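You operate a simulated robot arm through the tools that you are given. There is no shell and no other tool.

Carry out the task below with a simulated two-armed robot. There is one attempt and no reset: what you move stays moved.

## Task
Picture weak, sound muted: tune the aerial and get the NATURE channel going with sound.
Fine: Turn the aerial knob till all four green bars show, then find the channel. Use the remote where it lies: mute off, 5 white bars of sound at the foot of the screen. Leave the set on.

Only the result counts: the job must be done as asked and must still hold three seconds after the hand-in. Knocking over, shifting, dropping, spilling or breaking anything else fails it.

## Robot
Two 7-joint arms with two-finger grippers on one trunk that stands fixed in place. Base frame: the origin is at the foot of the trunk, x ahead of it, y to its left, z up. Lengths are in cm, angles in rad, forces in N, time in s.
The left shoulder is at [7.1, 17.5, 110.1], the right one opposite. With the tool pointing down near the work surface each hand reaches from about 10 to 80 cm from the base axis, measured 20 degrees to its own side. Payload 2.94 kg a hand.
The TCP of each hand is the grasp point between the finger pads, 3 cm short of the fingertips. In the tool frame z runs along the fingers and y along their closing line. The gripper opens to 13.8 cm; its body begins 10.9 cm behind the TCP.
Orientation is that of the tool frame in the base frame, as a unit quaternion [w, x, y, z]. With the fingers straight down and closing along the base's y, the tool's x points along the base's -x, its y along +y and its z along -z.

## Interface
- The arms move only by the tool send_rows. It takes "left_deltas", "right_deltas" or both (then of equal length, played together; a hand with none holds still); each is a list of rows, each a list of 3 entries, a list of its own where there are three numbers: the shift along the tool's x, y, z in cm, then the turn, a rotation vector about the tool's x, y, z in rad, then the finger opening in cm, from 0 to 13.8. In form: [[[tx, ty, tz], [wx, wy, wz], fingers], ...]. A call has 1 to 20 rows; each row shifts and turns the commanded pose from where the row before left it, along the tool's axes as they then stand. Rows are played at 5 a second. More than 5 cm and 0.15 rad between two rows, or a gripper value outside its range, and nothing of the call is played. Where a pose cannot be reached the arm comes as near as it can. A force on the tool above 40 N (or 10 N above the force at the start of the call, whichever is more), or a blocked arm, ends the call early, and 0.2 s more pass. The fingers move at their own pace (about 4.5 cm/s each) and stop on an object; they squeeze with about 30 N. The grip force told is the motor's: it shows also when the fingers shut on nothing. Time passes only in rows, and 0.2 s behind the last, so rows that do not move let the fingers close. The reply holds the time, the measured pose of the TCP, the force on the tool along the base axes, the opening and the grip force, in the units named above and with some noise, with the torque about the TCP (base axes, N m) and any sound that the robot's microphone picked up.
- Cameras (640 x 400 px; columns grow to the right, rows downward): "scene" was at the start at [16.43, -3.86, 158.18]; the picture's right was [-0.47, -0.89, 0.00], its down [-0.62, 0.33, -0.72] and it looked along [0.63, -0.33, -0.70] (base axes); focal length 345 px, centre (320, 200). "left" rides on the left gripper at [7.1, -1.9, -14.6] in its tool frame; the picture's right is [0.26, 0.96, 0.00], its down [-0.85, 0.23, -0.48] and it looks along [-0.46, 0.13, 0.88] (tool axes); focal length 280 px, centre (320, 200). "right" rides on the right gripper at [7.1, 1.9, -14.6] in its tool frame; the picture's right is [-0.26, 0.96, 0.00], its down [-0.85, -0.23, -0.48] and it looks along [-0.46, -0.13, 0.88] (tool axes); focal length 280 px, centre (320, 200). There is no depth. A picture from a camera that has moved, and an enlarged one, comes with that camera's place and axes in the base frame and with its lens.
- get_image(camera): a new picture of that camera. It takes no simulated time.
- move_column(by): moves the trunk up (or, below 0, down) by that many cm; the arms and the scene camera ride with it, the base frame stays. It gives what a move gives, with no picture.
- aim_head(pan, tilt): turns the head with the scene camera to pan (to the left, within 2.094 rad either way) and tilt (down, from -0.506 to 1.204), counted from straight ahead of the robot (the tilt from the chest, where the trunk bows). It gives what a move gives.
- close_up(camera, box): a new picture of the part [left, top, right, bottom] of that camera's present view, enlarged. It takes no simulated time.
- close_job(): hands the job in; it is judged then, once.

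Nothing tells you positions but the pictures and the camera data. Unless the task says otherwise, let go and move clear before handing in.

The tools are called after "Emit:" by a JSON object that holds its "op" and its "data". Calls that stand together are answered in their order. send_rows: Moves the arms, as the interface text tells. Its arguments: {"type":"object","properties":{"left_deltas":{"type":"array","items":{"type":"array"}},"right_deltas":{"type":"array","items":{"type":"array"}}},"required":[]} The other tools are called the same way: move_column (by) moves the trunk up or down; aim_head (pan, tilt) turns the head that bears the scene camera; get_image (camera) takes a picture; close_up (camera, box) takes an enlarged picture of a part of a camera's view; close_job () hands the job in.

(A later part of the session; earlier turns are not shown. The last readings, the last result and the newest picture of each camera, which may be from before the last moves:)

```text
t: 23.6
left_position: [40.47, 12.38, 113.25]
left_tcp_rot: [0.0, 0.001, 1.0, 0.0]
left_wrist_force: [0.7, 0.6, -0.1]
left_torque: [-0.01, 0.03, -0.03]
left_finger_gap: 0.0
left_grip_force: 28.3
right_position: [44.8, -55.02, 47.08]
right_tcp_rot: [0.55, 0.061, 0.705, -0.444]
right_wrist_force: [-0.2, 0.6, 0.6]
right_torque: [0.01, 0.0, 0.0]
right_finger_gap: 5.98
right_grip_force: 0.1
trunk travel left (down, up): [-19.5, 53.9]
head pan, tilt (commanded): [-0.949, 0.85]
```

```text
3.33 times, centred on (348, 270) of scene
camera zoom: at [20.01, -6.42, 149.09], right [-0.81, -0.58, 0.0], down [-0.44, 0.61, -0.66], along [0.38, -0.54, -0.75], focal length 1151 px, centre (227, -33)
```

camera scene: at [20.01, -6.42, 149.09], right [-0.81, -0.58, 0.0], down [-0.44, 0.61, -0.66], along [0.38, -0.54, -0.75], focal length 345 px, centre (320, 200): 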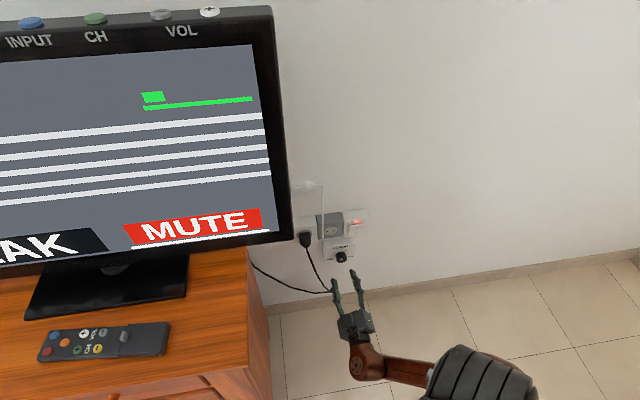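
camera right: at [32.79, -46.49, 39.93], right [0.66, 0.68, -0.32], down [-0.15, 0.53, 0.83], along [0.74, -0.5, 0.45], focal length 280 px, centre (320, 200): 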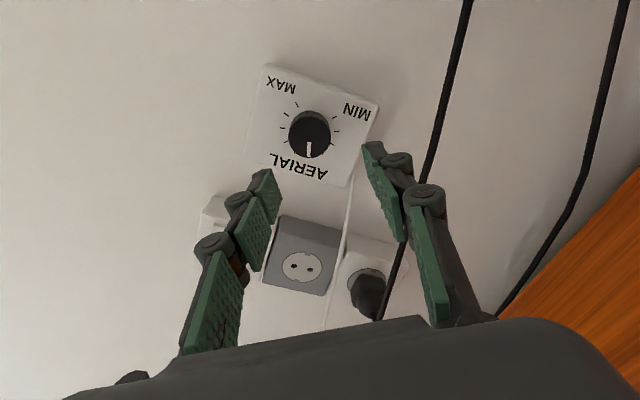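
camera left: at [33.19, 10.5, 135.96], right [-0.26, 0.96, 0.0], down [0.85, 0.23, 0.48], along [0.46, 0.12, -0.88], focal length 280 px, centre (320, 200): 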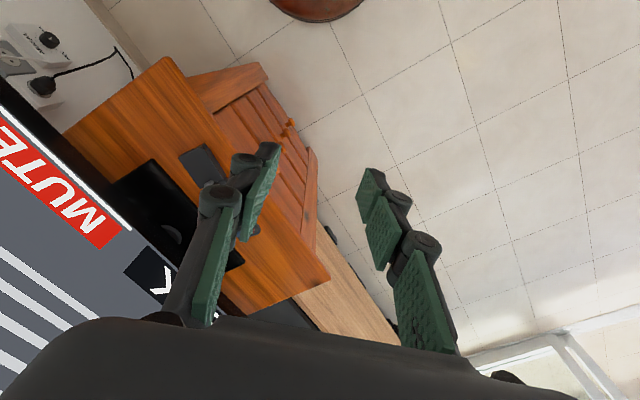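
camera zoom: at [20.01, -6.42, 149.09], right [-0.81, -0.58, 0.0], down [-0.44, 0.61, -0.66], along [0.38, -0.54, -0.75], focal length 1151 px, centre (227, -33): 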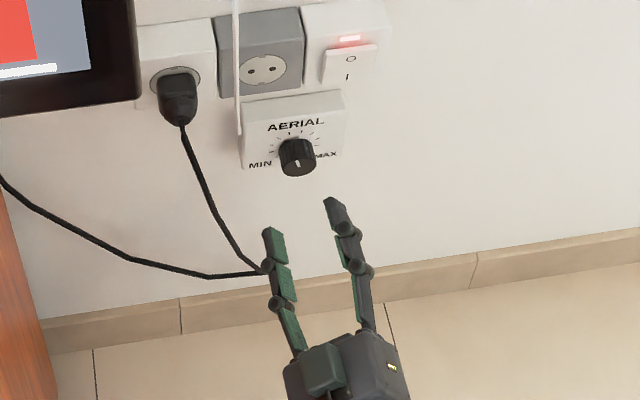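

Combining views, the knob front is at about d = 79.9, z = 46.6. I'll apply a small centring and yaw correction, then advance 3.5 cm and recheck.

Emit:
{"op": "send_rows", "data": {"right_deltas": [[[0.669, -0.634, 0], [0.0166, 0.0112, 0], 6.5], [[0, 0, 2], [0, 0, 0], 6.5], [[0, 0, 1.5], [0, 0, 0], 6.5]]}}

Emit:
{"op": "get_image", "data": {"camera": "right"}}

Emit:
{"op": "close_up", "data": {"camera": "scene", "box": [300, 210, 396, 330]}}

```text
t: 24.4
left_position: [40.44, 12.44, 113.36]
left_tcp_rot: [0.0, 0.0, 1.0, 0.0]
left_wrist_force: [-0.4, -0.9, 0.5]
left_torque: [-0.01, -0.01, 0.02]
left_finger_gap: 0.04
left_grip_force: 28.4
right_position: [46.74, -58.18, 46.59]
right_tcp_rot: [0.545, 0.068, 0.705, -0.448]
right_wrist_force: [-0.1, 0.5, -0.4]
right_torque: [0.01, 0.02, -0.01]
right_finger_gap: 6.5
right_grip_force: 0.1
trunk travel left (down, up): [-19.5, 53.9]
head pan, tilt (commanded): [-0.949, 0.85]
```

```text
taken
camera right: at [34.84, -49.45, 39.76], right [0.67, 0.67, -0.32], down [-0.13, 0.54, 0.83], along [0.73, -0.52, 0.45], focal length 280 px, centre (320, 200)
```

right: 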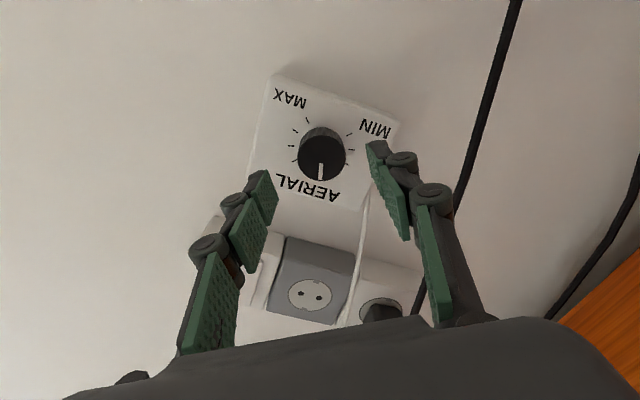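

```text
3.33 times, centred on (348, 270) of scene
camera zoom: at [19.98, -6.41, 149.09], right [-0.81, -0.58, 0.0], down [-0.44, 0.61, -0.66], along [0.38, -0.54, -0.75], focal length 1151 px, centre (227, -33)
```

zoom: 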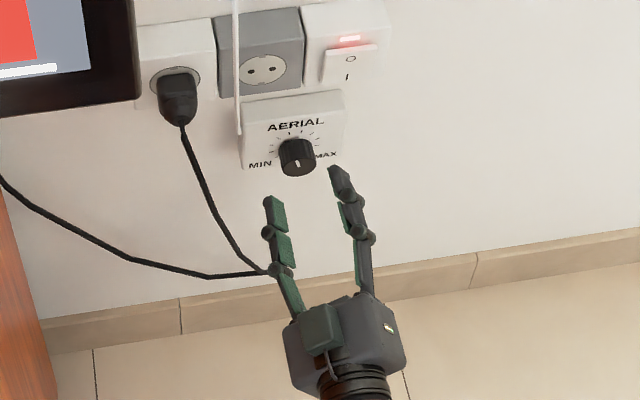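

The gripper axis is lined up with the knob centre. I'll advance about 4.2 cm so the fingertips straddle the knob just short of the box face.

Emit:
{"op": "send_rows", "data": {"right_deltas": [[[0, 0, 1.5], [0, 0, 0], 6.5], [[0, 0, 1.5], [0, 0, 0], 6.5], [[0, 0, 1.2], [0, 0, 0], 6.5]]}}

Emit:
{"op": "get_image", "data": {"camera": "right"}}

Emit:
{"op": "close_up", "data": {"camera": "scene", "box": [300, 210, 396, 330]}}

```text
t: 25.2
left_position: [40.47, 12.43, 113.33]
left_tcp_rot: [-0.001, 0.0, 1.0, 0.001]
left_wrist_force: [0.2, -0.6, -0.8]
left_torque: [-0.01, -0.01, -0.02]
left_finger_gap: 0.0
left_grip_force: 28.6
right_position: [49.9, -61.07, 46.73]
right_tcp_rot: [0.546, 0.07, 0.704, -0.449]
right_wrist_force: [0.4, 0.3, 0.2]
right_torque: [-0.03, -0.01, -0.01]
right_finger_gap: 6.52
right_grip_force: 0.0
trunk travel left (down, up): [-19.5, 53.9]
head pan, tilt (commanded): [-0.949, 0.85]
```

```text
taken
camera right: at [38.0, -52.34, 39.76], right [0.67, 0.67, -0.32], down [-0.14, 0.54, 0.83], along [0.73, -0.52, 0.45], focal length 280 px, centre (320, 200)
```

right: 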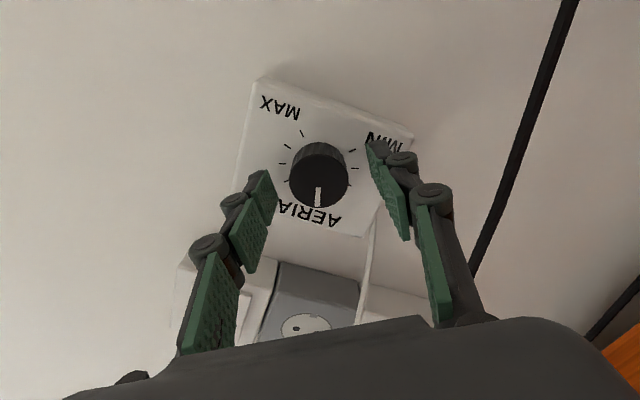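

```text
3.33 times, centred on (348, 270) of scene
camera zoom: at [19.99, -6.41, 149.09], right [-0.81, -0.58, 0.0], down [-0.44, 0.61, -0.66], along [0.38, -0.54, -0.75], focal length 1151 px, centre (227, -33)
```

zoom: 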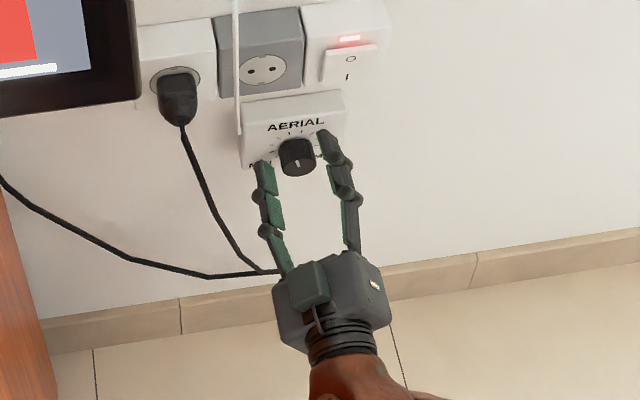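

The fingers now bracket the knob, well centred. I'll close them on it.

Emit:
{"op": "send_rows", "data": {"right_deltas": [[[0, 0, 0], [0, 0, 0], 4.5], [[0, 0, 0], [0, 0, 0], 3], [[0, 0, 0], [0, 0, 0], 2.5], [[0, 0, 0], [0, 0, 0], 2.5]]}}

Emit:
{"op": "get_image", "data": {"camera": "right"}}

```text
t: 26.2
left_position: [40.55, 12.41, 113.31]
left_tcp_rot: [0.001, 0.0, 1.0, 0.0]
left_wrist_force: [0.7, 0.2, -0.1]
left_torque: [0.04, -0.02, -0.01]
left_finger_gap: 0.03
left_grip_force: 28.1
right_position: [49.9, -61.02, 46.83]
right_tcp_rot: [0.545, 0.069, 0.704, -0.45]
right_wrist_force: [0.6, -1.9, 1.8]
right_torque: [-0.01, -0.01, 0.0]
right_finger_gap: 3.52
right_grip_force: 41.6
trunk travel left (down, up): [-19.5, 53.9]
head pan, tilt (commanded): [-0.949, 0.85]
```

```text
taken
camera right: at [37.97, -52.32, 39.76], right [0.67, 0.67, -0.32], down [-0.14, 0.54, 0.83], along [0.73, -0.52, 0.45], focal length 280 px, centre (320, 200)
```

right: 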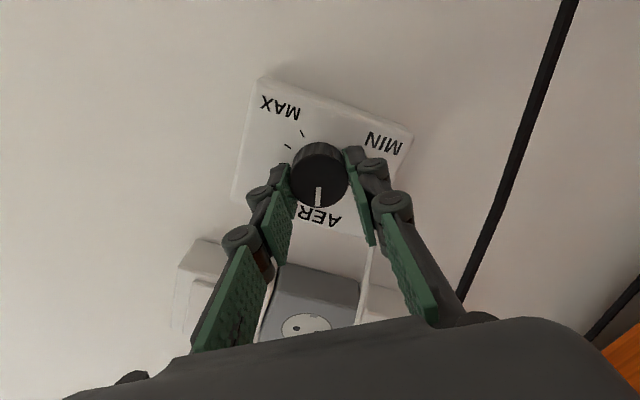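

The knob is gripped (3.5 cm across). I'll turn clockwise toward MAX by about 0.3 rad and watch the green bars.

Emit:
{"op": "send_rows", "data": {"right_deltas": [[[0, 0, 0], [0, 0, 0.1], 2.5], [[0, 0, 0], [0, 0, 0.1], 2.5], [[0, 0, 0], [0, 0, 0.1], 2.5]]}}

Emit:
{"op": "get_image", "data": {"camera": "right"}}

Emit:
{"op": "get_image", "data": {"camera": "scene"}}

```text
t: 27.0
left_position: [40.52, 12.56, 113.41]
left_tcp_rot: [0.0, 0.0, 1.0, 0.0]
left_wrist_force: [0.0, 0.6, 0.6]
left_torque: [0.03, -0.03, 0.02]
left_finger_gap: 0.02
left_grip_force: 28.5
right_position: [49.88, -61.11, 46.74]
right_tcp_rot: [0.607, 0.173, 0.686, -0.362]
right_wrist_force: [6.1, -5.9, 5.1]
right_torque: [0.74, 0.74, -0.2]
right_finger_gap: 3.5
right_grip_force: 44.9
trunk travel left (down, up): [-19.5, 53.9]
head pan, tilt (commanded): [-0.949, 0.85]
```

```text
taken
camera right: at [39.47, -50.83, 39.4], right [0.71, 0.71, -0.02], down [-0.32, 0.35, 0.88], along [0.63, -0.61, 0.47], focal length 280 px, centre (320, 200)
```

right: 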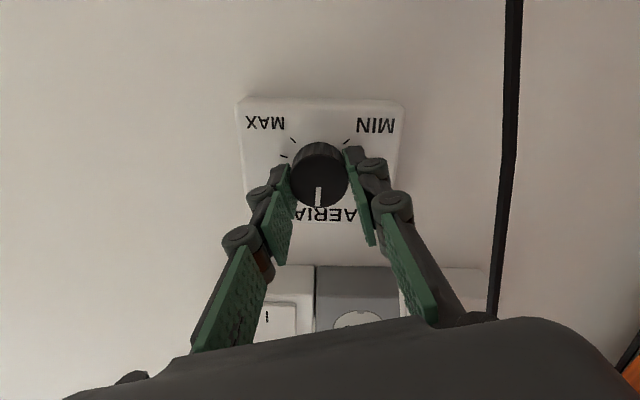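

```text
taken
camera scene: at [19.99, -6.41, 149.1], right [-0.81, -0.58, 0.0], down [-0.44, 0.61, -0.66], along [0.38, -0.54, -0.75], focal length 345 px, centre (320, 200)
```

scene: 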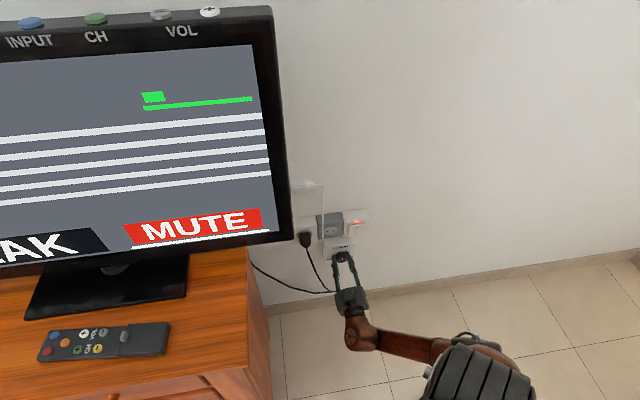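

The knob turns with the grip, and its pointer is now at 12 o'clock with still one bar. I'll keep turning clockwise.

Emit:
{"op": "send_rows", "data": {"right_deltas": [[[0, 0, 0], [0, 0, 0.12], 2.5], [[0, 0, 0], [0, 0, 0.12], 2.5], [[0, 0, 0], [0, 0, 0.12], 2.5]]}}

Emit:
{"op": "get_image", "data": {"camera": "scene"}}

Emit:
{"op": "get_image", "data": {"camera": "right"}}

```text
t: 27.8
left_position: [40.49, 12.35, 113.44]
left_tcp_rot: [0.001, 0.0, 1.0, 0.0]
left_wrist_force: [-0.3, -0.4, 0.4]
left_torque: [-0.01, -0.04, 0.01]
left_finger_gap: 0.0
left_grip_force: 28.5
right_position: [49.79, -61.07, 46.76]
right_tcp_rot: [0.662, 0.295, 0.643, -0.249]
right_wrist_force: [8.0, -10.4, 6.6]
right_torque: [0.48, 0.52, 0.06]
right_finger_gap: 3.51
right_grip_force: 45.0
trunk travel left (down, up): [-19.5, 53.9]
head pan, tilt (commanded): [-0.949, 0.85]
```

```text
taken
camera scene: at [19.97, -6.42, 149.1], right [-0.81, -0.58, 0.0], down [-0.44, 0.61, -0.66], along [0.38, -0.54, -0.75], focal length 345 px, centre (320, 200)
```

scene: 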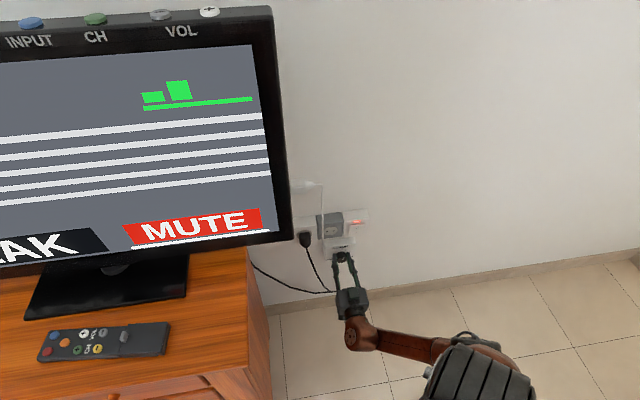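

```text
taken
camera right: at [41.27, -49.04, 39.79], right [0.67, 0.67, 0.33], down [-0.54, 0.13, 0.83], along [0.51, -0.73, 0.45], focal length 280 px, centre (320, 200)
```

right: 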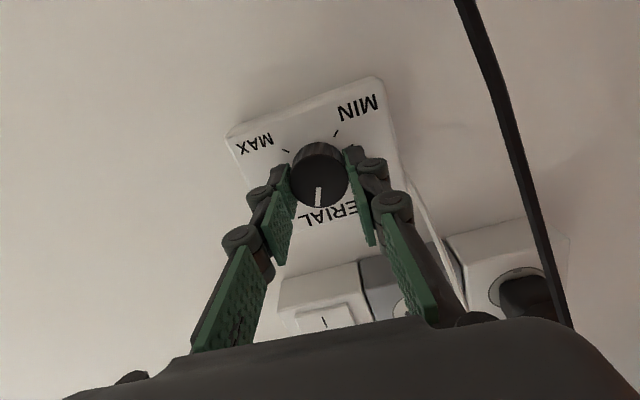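

Two bars now, so clockwise is the right direction. I'll continue.

Emit:
{"op": "send_rows", "data": {"right_deltas": [[[0, 0, 0], [0, 0, 0.1], 2.5], [[0, 0, 0], [0, 0, 0.1], 2.5]]}}

Emit:
{"op": "close_up", "data": {"camera": "scene", "box": [80, 40, 300, 180]}}

```text
t: 28.4
left_position: [40.44, 12.43, 113.43]
left_tcp_rot: [-0.001, 0.0, 1.0, 0.0]
left_wrist_force: [0.0, -0.2, -0.4]
left_torque: [0.02, -0.01, -0.01]
left_finger_gap: 0.02
left_grip_force: 28.8
right_position: [49.78, -61.18, 46.71]
right_tcp_rot: [0.684, 0.357, 0.61, -0.181]
right_wrist_force: [9.5, -12.9, 6.0]
right_torque: [-0.3, -0.31, -0.14]
right_finger_gap: 3.5
right_grip_force: 44.7
trunk travel left (down, up): [-19.5, 53.9]
head pan, tilt (commanded): [-0.949, 0.85]
```

```text
2.86 times, centred on (190, 110) of scene
camera zoom: at [19.98, -6.44, 149.1], right [-0.81, -0.58, 0.0], down [-0.44, 0.61, -0.66], along [0.38, -0.54, -0.75], focal length 987 px, centre (691, 457)
```

zoom: 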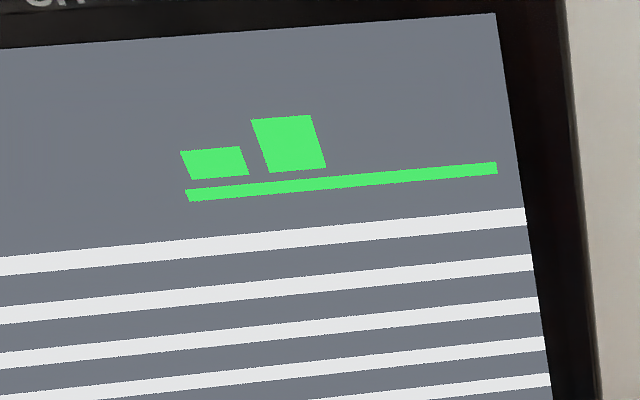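

Still two bars at about 0.85 rad turned. I'll continue clockwise in small steps.

Emit:
{"op": "send_rows", "data": {"right_deltas": [[[0, 0, 0], [0, 0, 0.1], 2.5], [[0, 0, 0], [0, 0, 0.1], 2.5]]}}

Emit:
{"op": "close_up", "data": {"camera": "scene", "box": [80, 40, 300, 180]}}

Emit:
{"op": "get_image", "data": {"camera": "right"}}

```text
t: 29.0
left_position: [40.48, 12.41, 113.26]
left_tcp_rot: [-0.001, 0.0, 1.0, 0.0]
left_wrist_force: [-0.7, 0.1, 0.4]
left_torque: [0.02, -0.02, -0.01]
left_finger_gap: 0.01
left_grip_force: 28.5
right_position: [49.74, -61.22, 46.73]
right_tcp_rot: [0.695, 0.402, 0.582, -0.129]
right_wrist_force: [8.2, -16.7, 8.4]
right_torque: [0.21, 0.19, 0.06]
right_finger_gap: 3.5
right_grip_force: 45.2
right hand out of reach, approached as far as the arm can: row 2
trunk travel left (down, up): [-19.5, 53.9]
head pan, tilt (commanded): [-0.949, 0.85]
```

```text
2.86 times, centred on (190, 110) of scene
camera zoom: at [19.96, -6.45, 149.1], right [-0.81, -0.58, 0.0], down [-0.44, 0.61, -0.66], along [0.38, -0.54, -0.75], focal length 987 px, centre (691, 457)
```

zoom: 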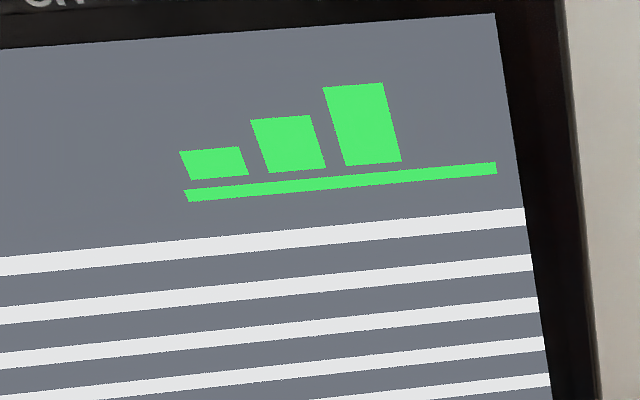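

```text
taken
camera right: at [42.81, -47.51, 41.03], right [0.55, 0.55, 0.63], down [-0.73, -0.06, 0.68], along [0.41, -0.84, 0.37], focal length 280 px, centre (320, 200)
```

right: 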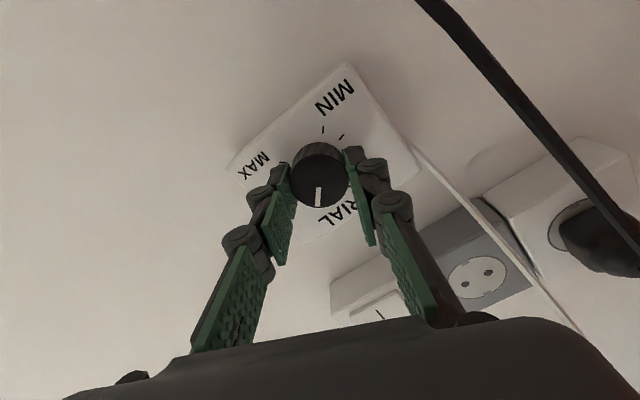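

Three bars, and the wrist roll is now at its limit. I'll open the fingers, roll the hand back around the knob, regrip and carry on.

Emit:
{"op": "send_rows", "data": {"right_deltas": [[[0, 0, 0], [0, 0, 0], 4.5], [[0, 0, 0], [0, 0, 0], 6.5], [[0, 0, 0], [0, 0, 0], 6.5]]}}

Emit:
{"op": "get_image", "data": {"camera": "right"}}

Emit:
{"op": "close_up", "data": {"camera": "scene", "box": [80, 40, 300, 180]}}

```text
t: 29.8
left_position: [40.52, 12.45, 113.38]
left_tcp_rot: [0.0, 0.0, 1.0, 0.001]
left_wrist_force: [-1.2, -0.7, -0.4]
left_torque: [0.0, 0.0, -0.01]
left_finger_gap: 0.0
left_grip_force: 28.3
right_position: [49.79, -61.01, 46.69]
right_tcp_rot: [0.694, 0.401, 0.583, -0.129]
right_wrist_force: [-0.6, -0.4, -0.7]
right_torque: [0.0, -0.03, 0.0]
right_finger_gap: 6.49
right_grip_force: 0.1
trunk travel left (down, up): [-19.5, 53.9]
head pan, tilt (commanded): [-0.949, 0.85]
```

```text
taken
camera right: at [42.79, -47.38, 40.97], right [0.55, 0.55, 0.63], down [-0.73, -0.06, 0.68], along [0.41, -0.84, 0.37], focal length 280 px, centre (320, 200)
```

right: 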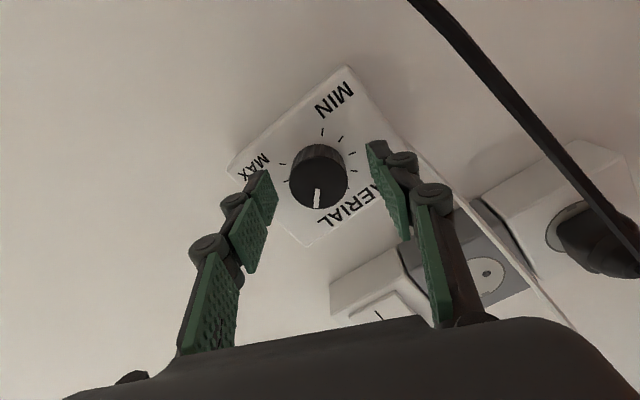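

```text
2.86 times, centred on (190, 110) of scene
camera zoom: at [19.98, -6.43, 149.09], right [-0.81, -0.58, 0.0], down [-0.44, 0.61, -0.66], along [0.38, -0.54, -0.75], focal length 987 px, centre (691, 457)
```

zoom: 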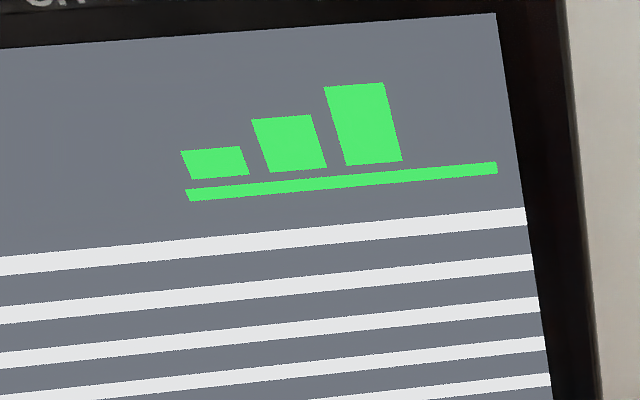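

The signal held at three bars after release. I'll roll back about 0.95 rad and regrip.

Emit:
{"op": "send_rows", "data": {"right_deltas": [[[0, 0, 0], [0, 0, -0.14], 6.5], [[0, 0, 0], [0, 0, -0.14], 6.5], [[0, 0, 0], [0, 0, -0.14], 6.5], [[0, 0, 0], [0, 0, -0.14], 6.5], [[0, 0, 0], [0, 0, -0.14], 6.5], [[0, 0, 0], [0, 0, -0.14], 6.5], [[0, 0, 0], [0, 0, -0.1], 6.5]]}}

Emit:
{"op": "get_image", "data": {"camera": "right"}}

```text
t: 31.4
left_position: [40.47, 12.48, 113.29]
left_tcp_rot: [0.0, 0.0, 1.0, 0.0]
left_wrist_force: [0.4, -0.3, -0.2]
left_torque: [-0.02, -0.01, 0.02]
left_finger_gap: 0.0
left_grip_force: 28.8
right_position: [49.74, -61.06, 46.63]
right_tcp_rot: [0.56, 0.093, 0.702, -0.431]
right_wrist_force: [0.0, -0.2, 0.3]
right_torque: [-0.03, 0.01, -0.01]
right_finger_gap: 6.5
right_grip_force: 0.0
trunk travel left (down, up): [-19.5, 53.9]
head pan, tilt (commanded): [-0.949, 0.85]
```

```text
taken
camera right: at [38.17, -51.99, 39.56], right [0.68, 0.68, -0.26], down [-0.18, 0.49, 0.85], along [0.71, -0.54, 0.46], focal length 280 px, centre (320, 200)
```

right: 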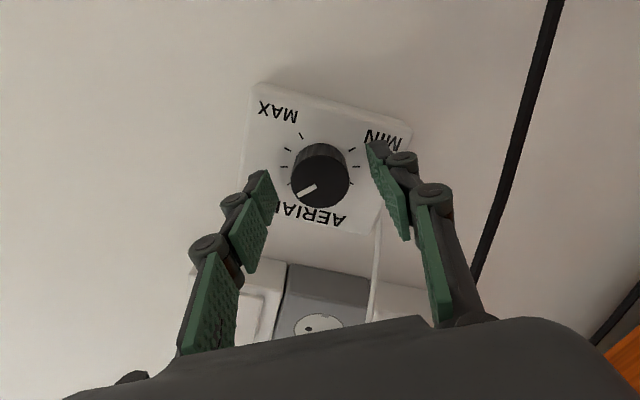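

The pointer is at about 1 o'clock and the grip is still centred. I'll regrip and turn on in small steps.

Emit:
{"op": "send_rows", "data": {"right_deltas": [[[0, 0, 0], [0, 0, 0], 4.5], [[0, 0, 0], [0, 0, 0], 3], [[0, 0, 0], [0, 0, 0], 2.5], [[0, 0, 0], [0, 0, 0], 2.5], [[0, 0, 0], [0, 0, 0.07], 2.5], [[0, 0, 0], [0, 0, 0.07], 2.5]]}}

Emit:
{"op": "close_up", "data": {"camera": "scene", "box": [80, 40, 300, 180]}}

```text
t: 32.8
left_position: [40.48, 12.61, 113.33]
left_tcp_rot: [0.0, 0.0, 1.0, 0.0]
left_wrist_force: [0.6, 1.0, -0.2]
left_torque: [-0.01, 0.03, 0.01]
left_finger_gap: 0.0
left_grip_force: 28.7
right_position: [49.76, -61.02, 46.58]
right_tcp_rot: [0.59, 0.143, 0.693, -0.389]
right_wrist_force: [-0.3, 3.8, 1.6]
right_torque: [0.54, 0.59, -0.19]
right_finger_gap: 3.55
right_grip_force: 45.6
trunk travel left (down, up): [-19.5, 53.9]
head pan, tilt (commanded): [-0.949, 0.85]
```

```text
2.86 times, centred on (190, 110) of scene
camera zoom: at [19.96, -6.38, 149.1], right [-0.81, -0.58, 0.0], down [-0.44, 0.61, -0.66], along [0.38, -0.54, -0.75], focal length 987 px, centre (691, 457)
```

zoom: 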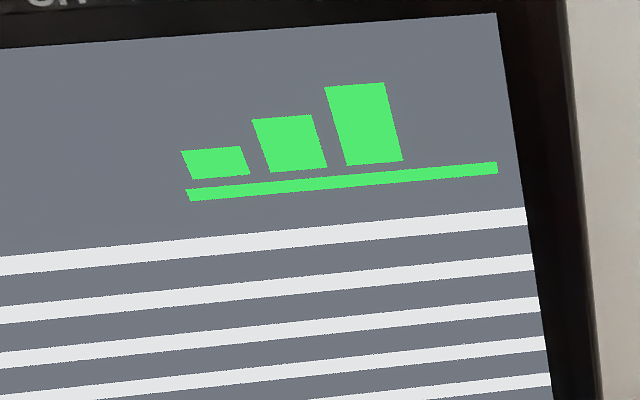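

Still three bars; I'll turn a little further.

Emit:
{"op": "send_rows", "data": {"right_deltas": [[[0, 0, 0], [0, 0, 0.07], 2.5], [[0, 0, 0], [0, 0, 0.07], 2.5]]}}

Emit:
{"op": "close_up", "data": {"camera": "scene", "box": [80, 40, 300, 180]}}

```text
t: 33.4
left_position: [40.61, 12.51, 113.36]
left_tcp_rot: [0.0, 0.0, 1.0, 0.001]
left_wrist_force: [-0.7, 0.0, 0.3]
left_torque: [-0.04, 0.0, 0.02]
left_finger_gap: 0.01
left_grip_force: 28.6
right_position: [49.79, -61.05, 46.65]
right_tcp_rot: [0.616, 0.19, 0.682, -0.346]
right_wrist_force: [-0.6, 3.8, 1.6]
right_torque: [-0.15, -0.13, 0.04]
right_finger_gap: 3.53
right_grip_force: 45.0
trunk travel left (down, up): [-19.5, 53.9]
head pan, tilt (commanded): [-0.949, 0.85]
```

```text
2.86 times, centred on (190, 110) of scene
camera zoom: at [19.96, -6.39, 149.1], right [-0.81, -0.58, 0.0], down [-0.44, 0.61, -0.66], along [0.38, -0.54, -0.75], focal length 987 px, centre (691, 457)
```

zoom: 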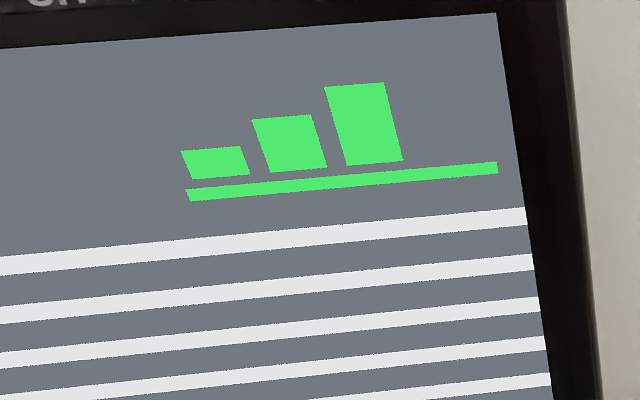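

Emit:
{"op": "send_rows", "data": {"right_deltas": [[[0, 0, 0], [0, 0, 0.07], 2.5], [[0, 0, 0], [0, 0, 0.07], 2.5]]}}

Emit:
{"op": "close_up", "data": {"camera": "scene", "box": [80, 40, 300, 180]}}

Emit:
{"op": "get_image", "data": {"camera": "right"}}

```text
t: 34.0
left_position: [40.39, 12.5, 113.33]
left_tcp_rot: [0.001, 0.0, 1.0, 0.0]
left_wrist_force: [0.5, -0.5, 0.7]
left_torque: [0.01, 0.03, -0.01]
left_finger_gap: 0.03
left_grip_force: 28.4
right_position: [49.76, -60.93, 46.67]
right_tcp_rot: [0.638, 0.238, 0.666, -0.303]
right_wrist_force: [-1.0, 4.3, -2.4]
right_torque: [-0.53, -0.57, 0.1]
right_finger_gap: 3.54
right_grip_force: 45.0
trunk travel left (down, up): [-19.5, 53.9]
head pan, tilt (commanded): [-0.949, 0.85]
```

```text
2.86 times, centred on (190, 110) of scene
camera zoom: at [19.98, -6.41, 149.09], right [-0.81, -0.58, 0.0], down [-0.44, 0.61, -0.66], along [0.38, -0.54, -0.75], focal length 987 px, centre (691, 457)
```

zoom: 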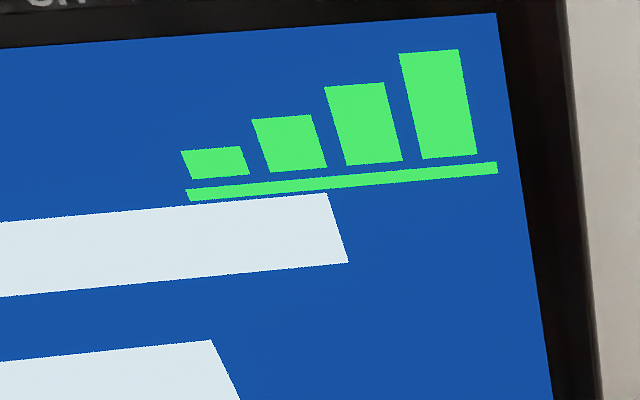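

```text
taken
camera right: at [40.34, -49.83, 39.41], right [0.7, 0.7, 0.16], down [-0.44, 0.23, 0.87], along [0.57, -0.68, 0.47], focal length 280 px, centre (320, 200)
```

right: 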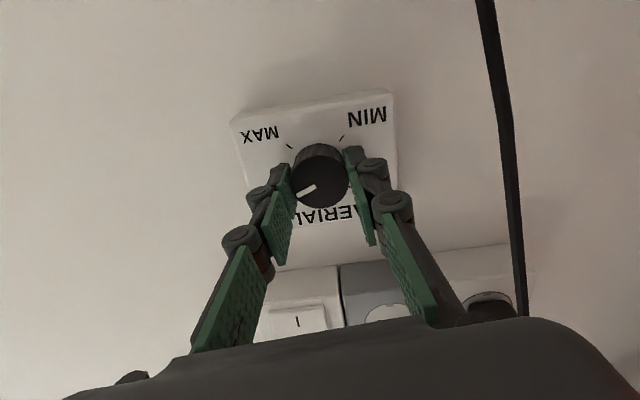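

All four green bars are up and the picture has come alive. I'll nudge a touch further so it sits safely inside the band, then release and back away.

Emit:
{"op": "send_rows", "data": {"right_deltas": [[[0, 0, 0], [0, 0, 0.06], 2.5], [[0, 0, 0], [0, 0, 0], 2.5]]}}

Emit:
{"op": "get_image", "data": {"camera": "scene"}}

```text
t: 34.6
left_position: [40.42, 12.52, 113.28]
left_tcp_rot: [0.0, 0.0, 1.0, 0.0]
left_wrist_force: [0.1, 0.0, 1.1]
left_torque: [0.03, 0.0, 0.02]
left_finger_gap: 0.0
left_grip_force: 28.4
right_position: [49.77, -61.08, 46.71]
right_tcp_rot: [0.647, 0.258, 0.659, -0.284]
right_wrist_force: [-5.1, 5.8, 1.3]
right_torque: [0.1, 0.02, 0.09]
right_finger_gap: 3.51
right_grip_force: 44.8
trunk travel left (down, up): [-19.5, 53.9]
head pan, tilt (commanded): [-0.949, 0.85]
```

```text
taken
camera scene: at [19.95, -6.38, 149.1], right [-0.81, -0.58, 0.0], down [-0.44, 0.61, -0.66], along [0.38, -0.54, -0.75], focal length 345 px, centre (320, 200)
```

scene: 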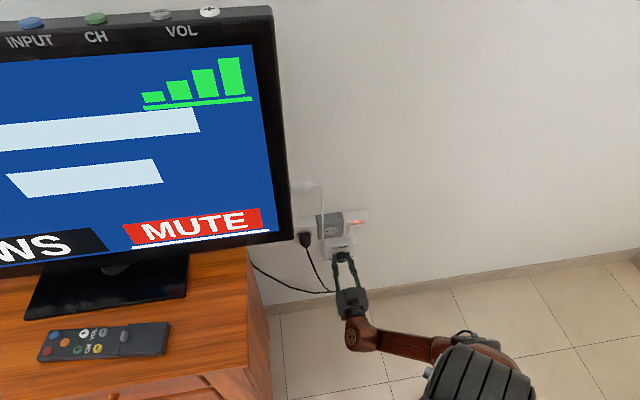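

Four bars are holding and the current channel is NEWS. I'll release the knob and pull straight back.

Emit:
{"op": "send_rows", "data": {"right_deltas": [[[0, 0, 0], [0, 0, 0], 4.5], [[0, 0, 0], [0, 0, 0], 6.5], [[0, 0, 0], [0, 0, 0], 6.5], [[0, 0, -1.5], [0, 0, 0], 6.5], [[0, 0, -2], [0, 0, 0], 6.5], [[0, 0, -2], [0, 0, 0], 6.5]]}}

Emit:
{"op": "get_image", "data": {"camera": "scene"}}

Emit:
{"op": "get_image", "data": {"camera": "right"}}

```text
t: 36.0
left_position: [40.44, 12.49, 113.34]
left_tcp_rot: [0.0, 0.001, 1.0, 0.0]
left_wrist_force: [0.7, -0.5, -0.1]
left_torque: [0.0, -0.01, 0.01]
left_finger_gap: 0.0
left_grip_force: 29.0
right_position: [45.76, -57.08, 46.58]
right_tcp_rot: [0.647, 0.258, 0.659, -0.284]
right_wrist_force: [0.3, -0.4, -0.4]
right_torque: [0.0, 0.02, 0.01]
right_finger_gap: 6.49
right_grip_force: 0.0
trunk travel left (down, up): [-19.5, 53.9]
head pan, tilt (commanded): [-0.949, 0.85]
```

```text
taken
camera scene: at [19.97, -6.41, 149.1], right [-0.81, -0.58, 0.0], down [-0.44, 0.61, -0.66], along [0.38, -0.54, -0.75], focal length 345 px, centre (320, 200)
```

scene: 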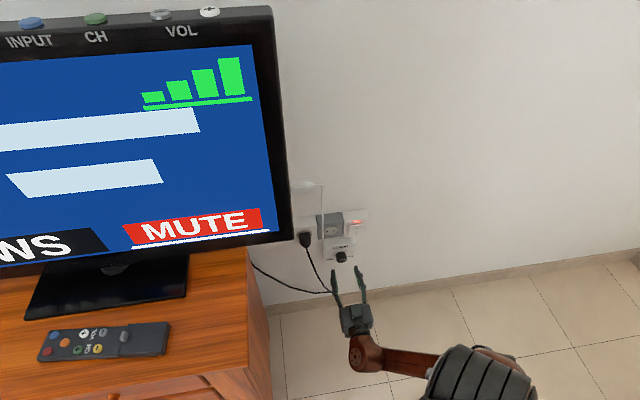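

```text
taken
camera right: at [36.72, -45.62, 39.5], right [0.69, 0.69, 0.22], down [-0.47, 0.2, 0.86], along [0.55, -0.7, 0.46], focal length 280 px, centre (320, 200)
```

right: 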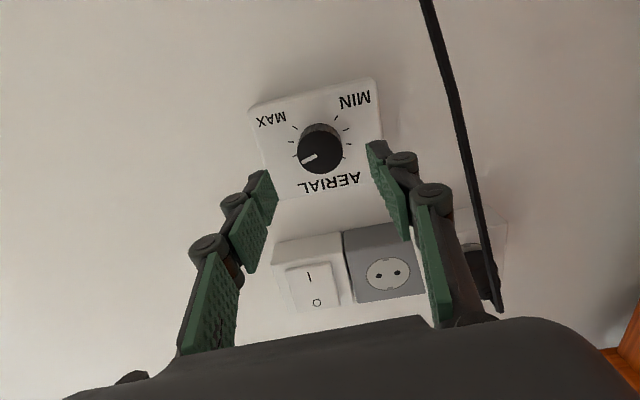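

The signal holds with the right hand away. Now for the remote: I'll aim the head so that both the screen and the remote are in view.

Emit:
{"op": "aim_head", "data": {"pan": -0.2, "tilt": 0.75}}

Emit:
{"op": "get_image", "data": {"camera": "scene"}}

Emit:
{"op": "get_image", "data": {"camera": "left"}}

```text
t: 37.1
left_position: [40.47, 12.38, 113.25]
left_tcp_rot: [0.0, 0.0, 1.0, 0.0]
left_wrist_force: [0.1, 1.2, -0.6]
left_torque: [0.0, 0.02, -0.02]
left_finger_gap: 0.0
left_grip_force: 28.1
right_position: [45.83, -57.15, 46.63]
right_tcp_rot: [0.647, 0.257, 0.659, -0.283]
right_wrist_force: [-0.4, -0.3, 0.0]
right_torque: [-0.01, 0.04, 0.03]
right_finger_gap: 6.49
right_grip_force: 0.1
trunk travel left (down, up): [-19.5, 53.9]
head pan, tilt (commanded): [-0.201, 0.75]
```

```text
taken
camera scene: at [23.54, -1.72, 149.9], right [-0.2, -0.98, 0.0], down [-0.67, 0.14, -0.73], along [0.72, -0.15, -0.68], focal length 345 px, centre (320, 200)
```

scene: 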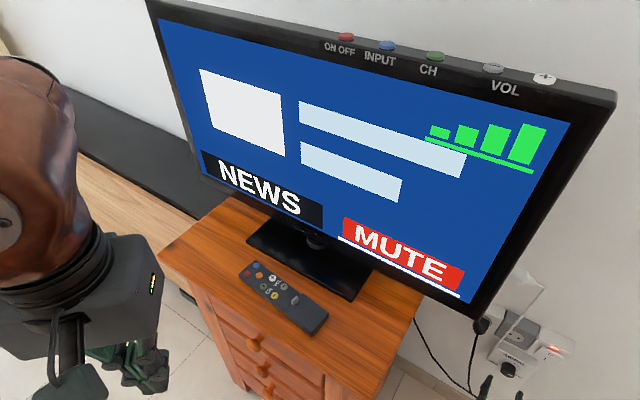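

```text
taken
camera left: at [33.34, 10.6, 127.79], right [-0.26, 0.96, 0.0], down [0.85, 0.23, 0.48], along [0.46, 0.13, -0.88], focal length 280 px, centre (320, 200)
```

left: 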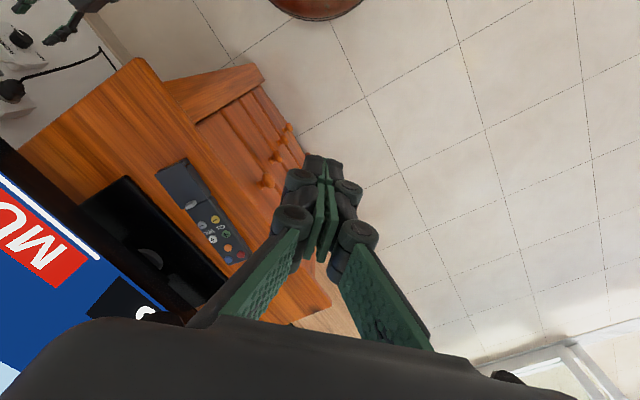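

Excellent view of the screen and remote. I'll zoom on the remote from both cameras to locate each button.

Emit:
{"op": "close_up", "data": {"camera": "scene", "box": [232, 250, 336, 340]}}

Emit:
{"op": "close_up", "data": {"camera": "left", "box": [150, 150, 254, 275]}}

Emit:
{"op": "close_up", "data": {"camera": "left", "box": [180, 130, 440, 330]}}

Emit:
{"op": "close_up", "data": {"camera": "scene", "box": [320, 200, 480, 300]}}

```text
4.44 times, centred on (284, 295) of scene
camera zoom: at [23.54, -1.72, 149.9], right [-0.2, -0.98, 0.0], down [-0.67, 0.14, -0.73], along [0.72, -0.15, -0.68], focal length 1535 px, centre (480, -222)
```

zoom: 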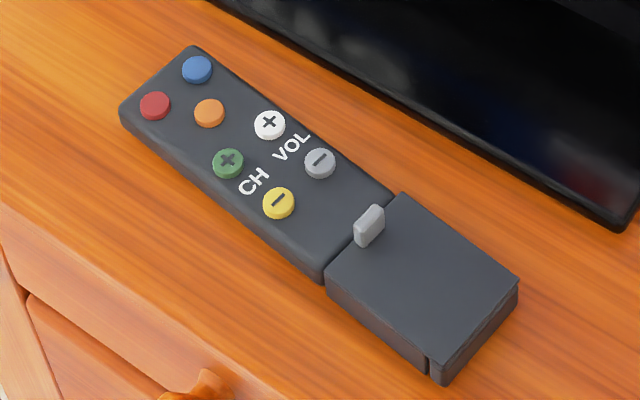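

```text
3.20 times, centred on (202, 212) of left
camera zoom: at [33.34, 10.6, 127.79], right [-0.26, 0.96, 0.0], down [0.85, 0.23, 0.48], along [0.46, 0.13, -0.88], focal length 897 px, centre (698, 160)
```

zoom: 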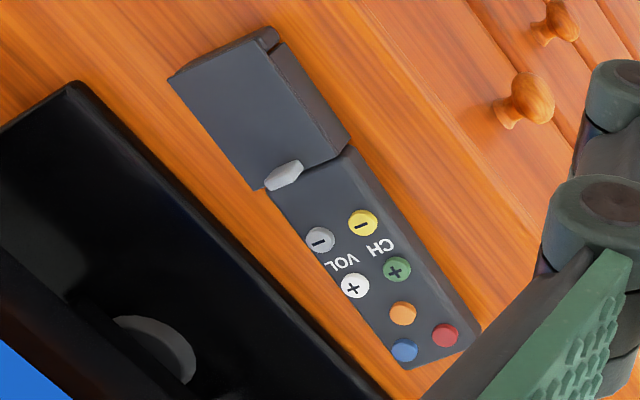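

```text
2.00 times, centred on (310, 230) of left
camera zoom: at [33.34, 10.6, 127.79], right [-0.26, 0.96, 0.0], down [0.85, 0.23, 0.48], along [0.46, 0.13, -0.88], focal length 561 px, centre (340, 140)
```

zoom: 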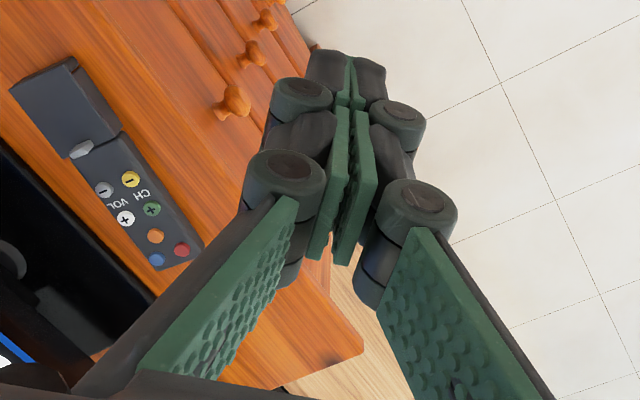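

```text
4.00 times, centred on (400, 250) of scene
camera zoom: at [23.54, -1.72, 149.9], right [-0.2, -0.98, 0.0], down [-0.67, 0.14, -0.73], along [0.72, -0.15, -0.68], focal length 1381 px, centre (0, 0)
```

zoom: 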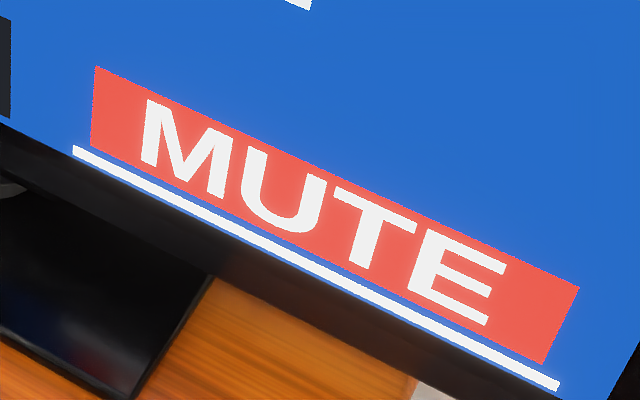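

Buttons located: orange (mute, by elimination) is at (69.7, 2.6, 86.0), green CH+ at (66.6, 1.9), white VOL+ at (68.4, -0.3) and grey VOL- at (65.7, -2.5). I'll bring the closed left fingers above the orange button.

Emit:
{"op": "send_rows", "data": {"left_deltas": [[[-3.65, -1.23, 1.66], [0, 0, 0], 0], [[-3.65, -1.23, 1.66], [0, 0, 0], 0], [[-3.65, -1.23, 1.66], [0, 0, 0], 0], [[-3.65, -1.23, 1.66], [0, 0, 0], 0], [[-3.65, -1.23, 1.66], [0, 0, 0], 0], [[-3.65, -1.23, 1.66], [0, 0, 0], 0], [[-3.65, -1.23, 1.66], [0, 0, 0], 0], [[-3.65, -1.23, 1.66], [0, 0, 0], 0]]}}

Emit:
{"op": "get_image", "data": {"camera": "scene"}}

Emit:
{"op": "get_image", "data": {"camera": "left"}}

```text
t: 38.9
left_position: [69.97, 2.43, 99.97]
left_tcp_rot: [0.0, 0.0, 1.0, 0.0]
left_wrist_force: [-0.7, 0.0, 0.2]
left_torque: [0.03, 0.03, 0.01]
left_finger_gap: 0.0
left_grip_force: 28.5
right_position: [45.86, -57.13, 46.58]
right_tcp_rot: [0.646, 0.258, 0.659, -0.284]
right_wrist_force: [0.4, -0.2, -0.4]
right_torque: [0.01, 0.0, -0.01]
right_finger_gap: 6.52
right_grip_force: 0.0
trunk travel left (down, up): [-19.5, 53.9]
head pan, tilt (commanded): [-0.201, 0.75]
```

```text
taken
camera scene: at [23.65, -1.84, 149.87], right [-0.2, -0.98, 0.0], down [-0.67, 0.14, -0.73], along [0.72, -0.14, -0.68], focal length 345 px, centre (320, 200)
```

scene: 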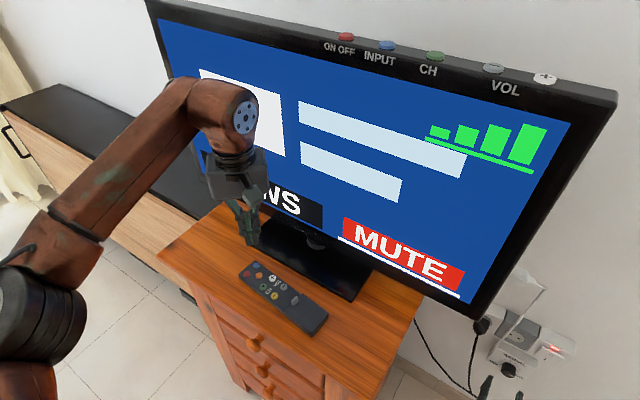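

```text
taken
camera left: at [62.82, 0.59, 114.48], right [-0.26, 0.96, 0.0], down [0.85, 0.23, 0.48], along [0.46, 0.13, -0.88], focal length 280 px, centre (320, 200)
```

left: 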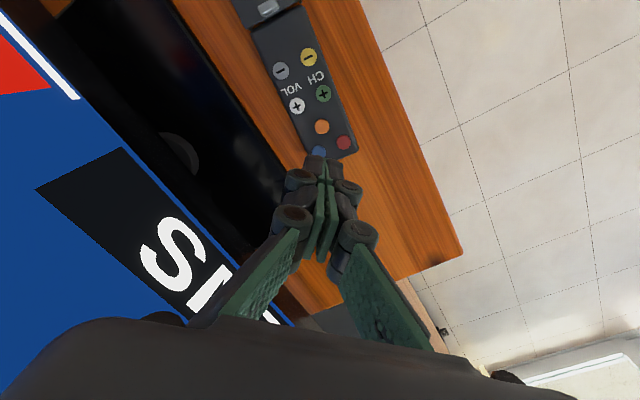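

The tool axis already falls within 3 mm of the orange button, in agreement with my triangulation. I'll fine-centre, yaw the fingers to line up with the remote's grid, and lower to about 2 cm above it.

Emit:
{"op": "send_rows", "data": {"left_deltas": [[[0.28, 0.17, 0], [0, 0, 0], 0], [[0, 0, 0], [0, 0, -0.14], 0], [[0, 0, 0], [0, 0, -0.14], 0], [[0, 0, 0], [0, 0, -0.14], 0], [[0, 0, 0], [0, 0, -0.14], 0], [[0, 0, 0], [0, 0, -0.14], 0], [[0, 0, 3], [0, 0, 0], 0], [[0, 0, 3], [0, 0, 0], 0], [[0, 0, 2.5], [0, 0, 0], 0]]}}

Emit:
{"op": "get_image", "data": {"camera": "left"}}

Emit:
{"op": "close_up", "data": {"camera": "scene", "box": [200, 200, 360, 340]}}

```text
t: 40.9
left_position: [69.26, 2.83, 91.53]
left_tcp_rot: [0.0, -0.344, 0.939, 0.0]
left_wrist_force: [-0.1, 1.1, -0.5]
left_torque: [0.0, 0.01, 0.01]
left_finger_gap: 0.0
left_grip_force: 28.5
right_position: [45.82, -57.13, 46.69]
right_tcp_rot: [0.647, 0.257, 0.659, -0.284]
right_wrist_force: [1.1, -0.2, 0.5]
right_torque: [0.0, 0.02, 0.01]
right_finger_gap: 6.52
right_grip_force: 0.1
trunk travel left (down, up): [-19.5, 53.9]
head pan, tilt (commanded): [-0.201, 0.75]
```

```text
taken
camera left: at [65.08, -3.2, 106.04], right [-0.82, 0.57, 0.0], down [0.5, 0.72, 0.48], along [0.27, 0.39, -0.88], focal length 280 px, centre (320, 200)
```

left: 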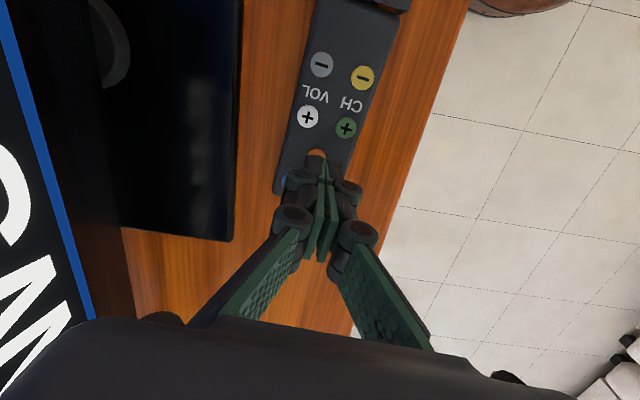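

```text
2.86 times, centred on (280, 270) of scene
camera zoom: at [23.6, -1.71, 149.88], right [-0.2, -0.98, 0.0], down [-0.67, 0.14, -0.73], along [0.72, -0.15, -0.68], focal length 987 px, centre (434, 0)
```

zoom: 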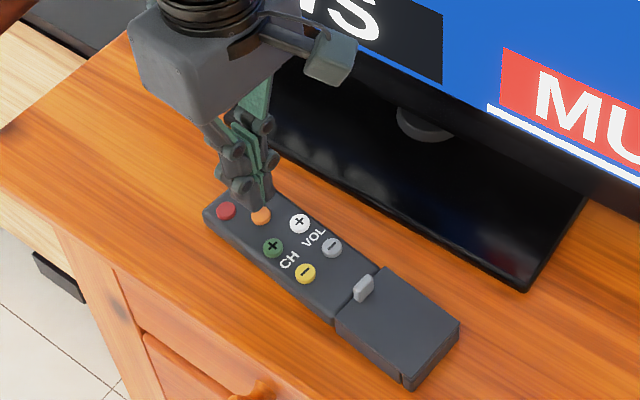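

In the tool frame the orange button sits at about (-0.1, -0.2), so I'm nearly centred. I'll apply that correction and lower gently.

Emit:
{"op": "send_rows", "data": {"left_deltas": [[[-0.1, -0.18, 0], [0, 0, 0], 0], [[0, 0, 1.0], [0, 0, 0], 0], [[0, 0, 0.9], [0, 0, 0], 0]]}}

Emit:
{"op": "get_image", "data": {"camera": "left"}}

Emit:
{"op": "close_up", "data": {"camera": "scene", "box": [220, 220, 320, 320]}}

```text
t: 41.7
left_position: [69.53, 2.79, 89.7]
left_tcp_rot: [0.0, -0.344, 0.939, 0.001]
left_wrist_force: [-0.3, -0.4, -0.8]
left_torque: [0.02, 0.02, 0.02]
left_finger_gap: 0.0
left_grip_force: 27.9
right_position: [45.76, -57.08, 46.65]
right_tcp_rot: [0.647, 0.258, 0.659, -0.284]
right_wrist_force: [-0.1, -0.5, -0.4]
right_torque: [0.0, 0.01, -0.03]
right_finger_gap: 6.52
right_grip_force: 0.1
trunk travel left (down, up): [-19.5, 53.9]
head pan, tilt (commanded): [-0.201, 0.75]
```

```text
taken
camera left: at [65.35, -3.25, 104.16], right [-0.82, 0.57, 0.0], down [0.5, 0.72, 0.48], along [0.27, 0.39, -0.88], focal length 280 px, centre (320, 200)
```

left: 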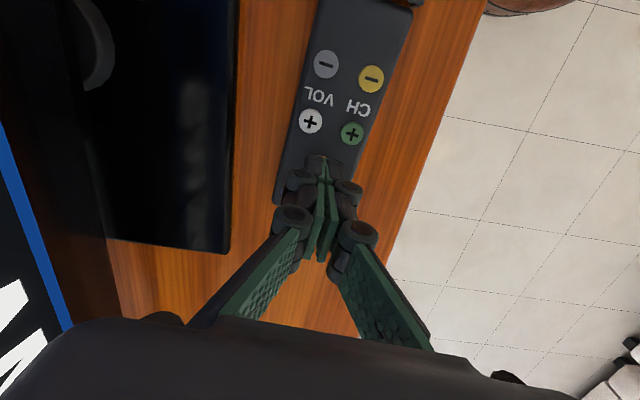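

```text
4.00 times, centred on (270, 270) of scene
camera zoom: at [23.56, -1.73, 149.89], right [-0.2, -0.98, 0.0], down [-0.67, 0.14, -0.73], along [0.72, -0.15, -0.68], focal length 1381 px, centre (520, -80)
```

zoom: 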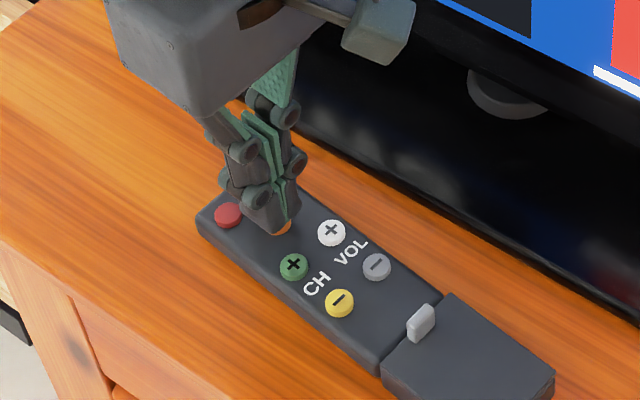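

The fingertip is centred over orange, with red, green and white clear on either side. I'll press down in small steps, watching the force and the screen.

Emit:
{"op": "send_rows", "data": {"left_deltas": [[[0.1, 0, 0.3], [0, 0, 0], 0], [[0, 0, 0.2], [0, 0, 0], 0]]}}

```text
t: 42.3
left_position: [69.65, 2.64, 89.12]
left_tcp_rot: [0.0, -0.343, 0.939, 0.0]
left_wrist_force: [0.6, 0.4, 0.4]
left_torque: [-0.01, 0.0, -0.03]
left_finger_gap: 0.02
left_grip_force: 28.3
right_position: [45.85, -57.07, 46.62]
right_tcp_rot: [0.646, 0.258, 0.659, -0.286]
right_wrist_force: [-0.2, 0.2, 0.4]
right_torque: [0.0, -0.01, 0.01]
right_finger_gap: 6.5
right_grip_force: 0.0
trunk travel left (down, up): [-19.5, 53.9]
head pan, tilt (commanded): [-0.201, 0.75]
```

Emit:
{"op": "send_rows", "data": {"left_deltas": [[[0, 0, 0.15], [0, 0, 0], 0], [[0, 0, 0.1], [0, 0, 0], 0]]}}

Emit:
{"op": "get_image", "data": {"camera": "scene"}}

```text
t: 42.9
left_position: [69.56, 2.64, 88.94]
left_tcp_rot: [0.001, -0.342, 0.94, 0.0]
left_wrist_force: [-0.6, 0.4, 0.9]
left_torque: [0.03, -0.03, -0.03]
left_finger_gap: 0.62
left_grip_force: 28.0
right_position: [45.81, -57.03, 46.78]
right_tcp_rot: [0.647, 0.258, 0.659, -0.285]
right_wrist_force: [-0.2, -1.2, -0.9]
right_torque: [-0.02, -0.01, -0.01]
right_finger_gap: 6.5
right_grip_force: 0.1
trunk travel left (down, up): [-19.5, 53.9]
head pan, tilt (commanded): [-0.201, 0.75]
heard: click
```

```text
taken
camera scene: at [23.55, -1.72, 149.9], right [-0.2, -0.98, 0.0], down [-0.67, 0.14, -0.73], along [0.72, -0.15, -0.68], focal length 345 px, centre (320, 200)
```

scene: 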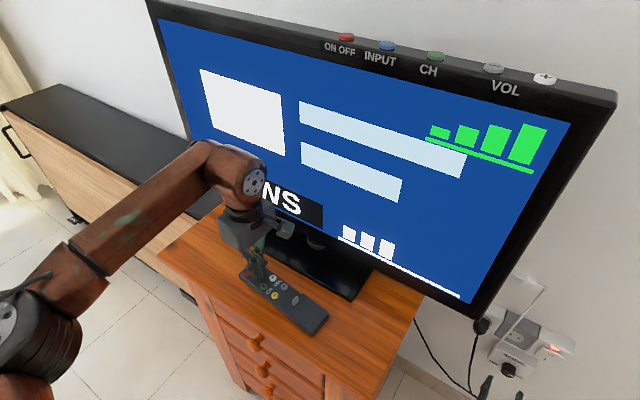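

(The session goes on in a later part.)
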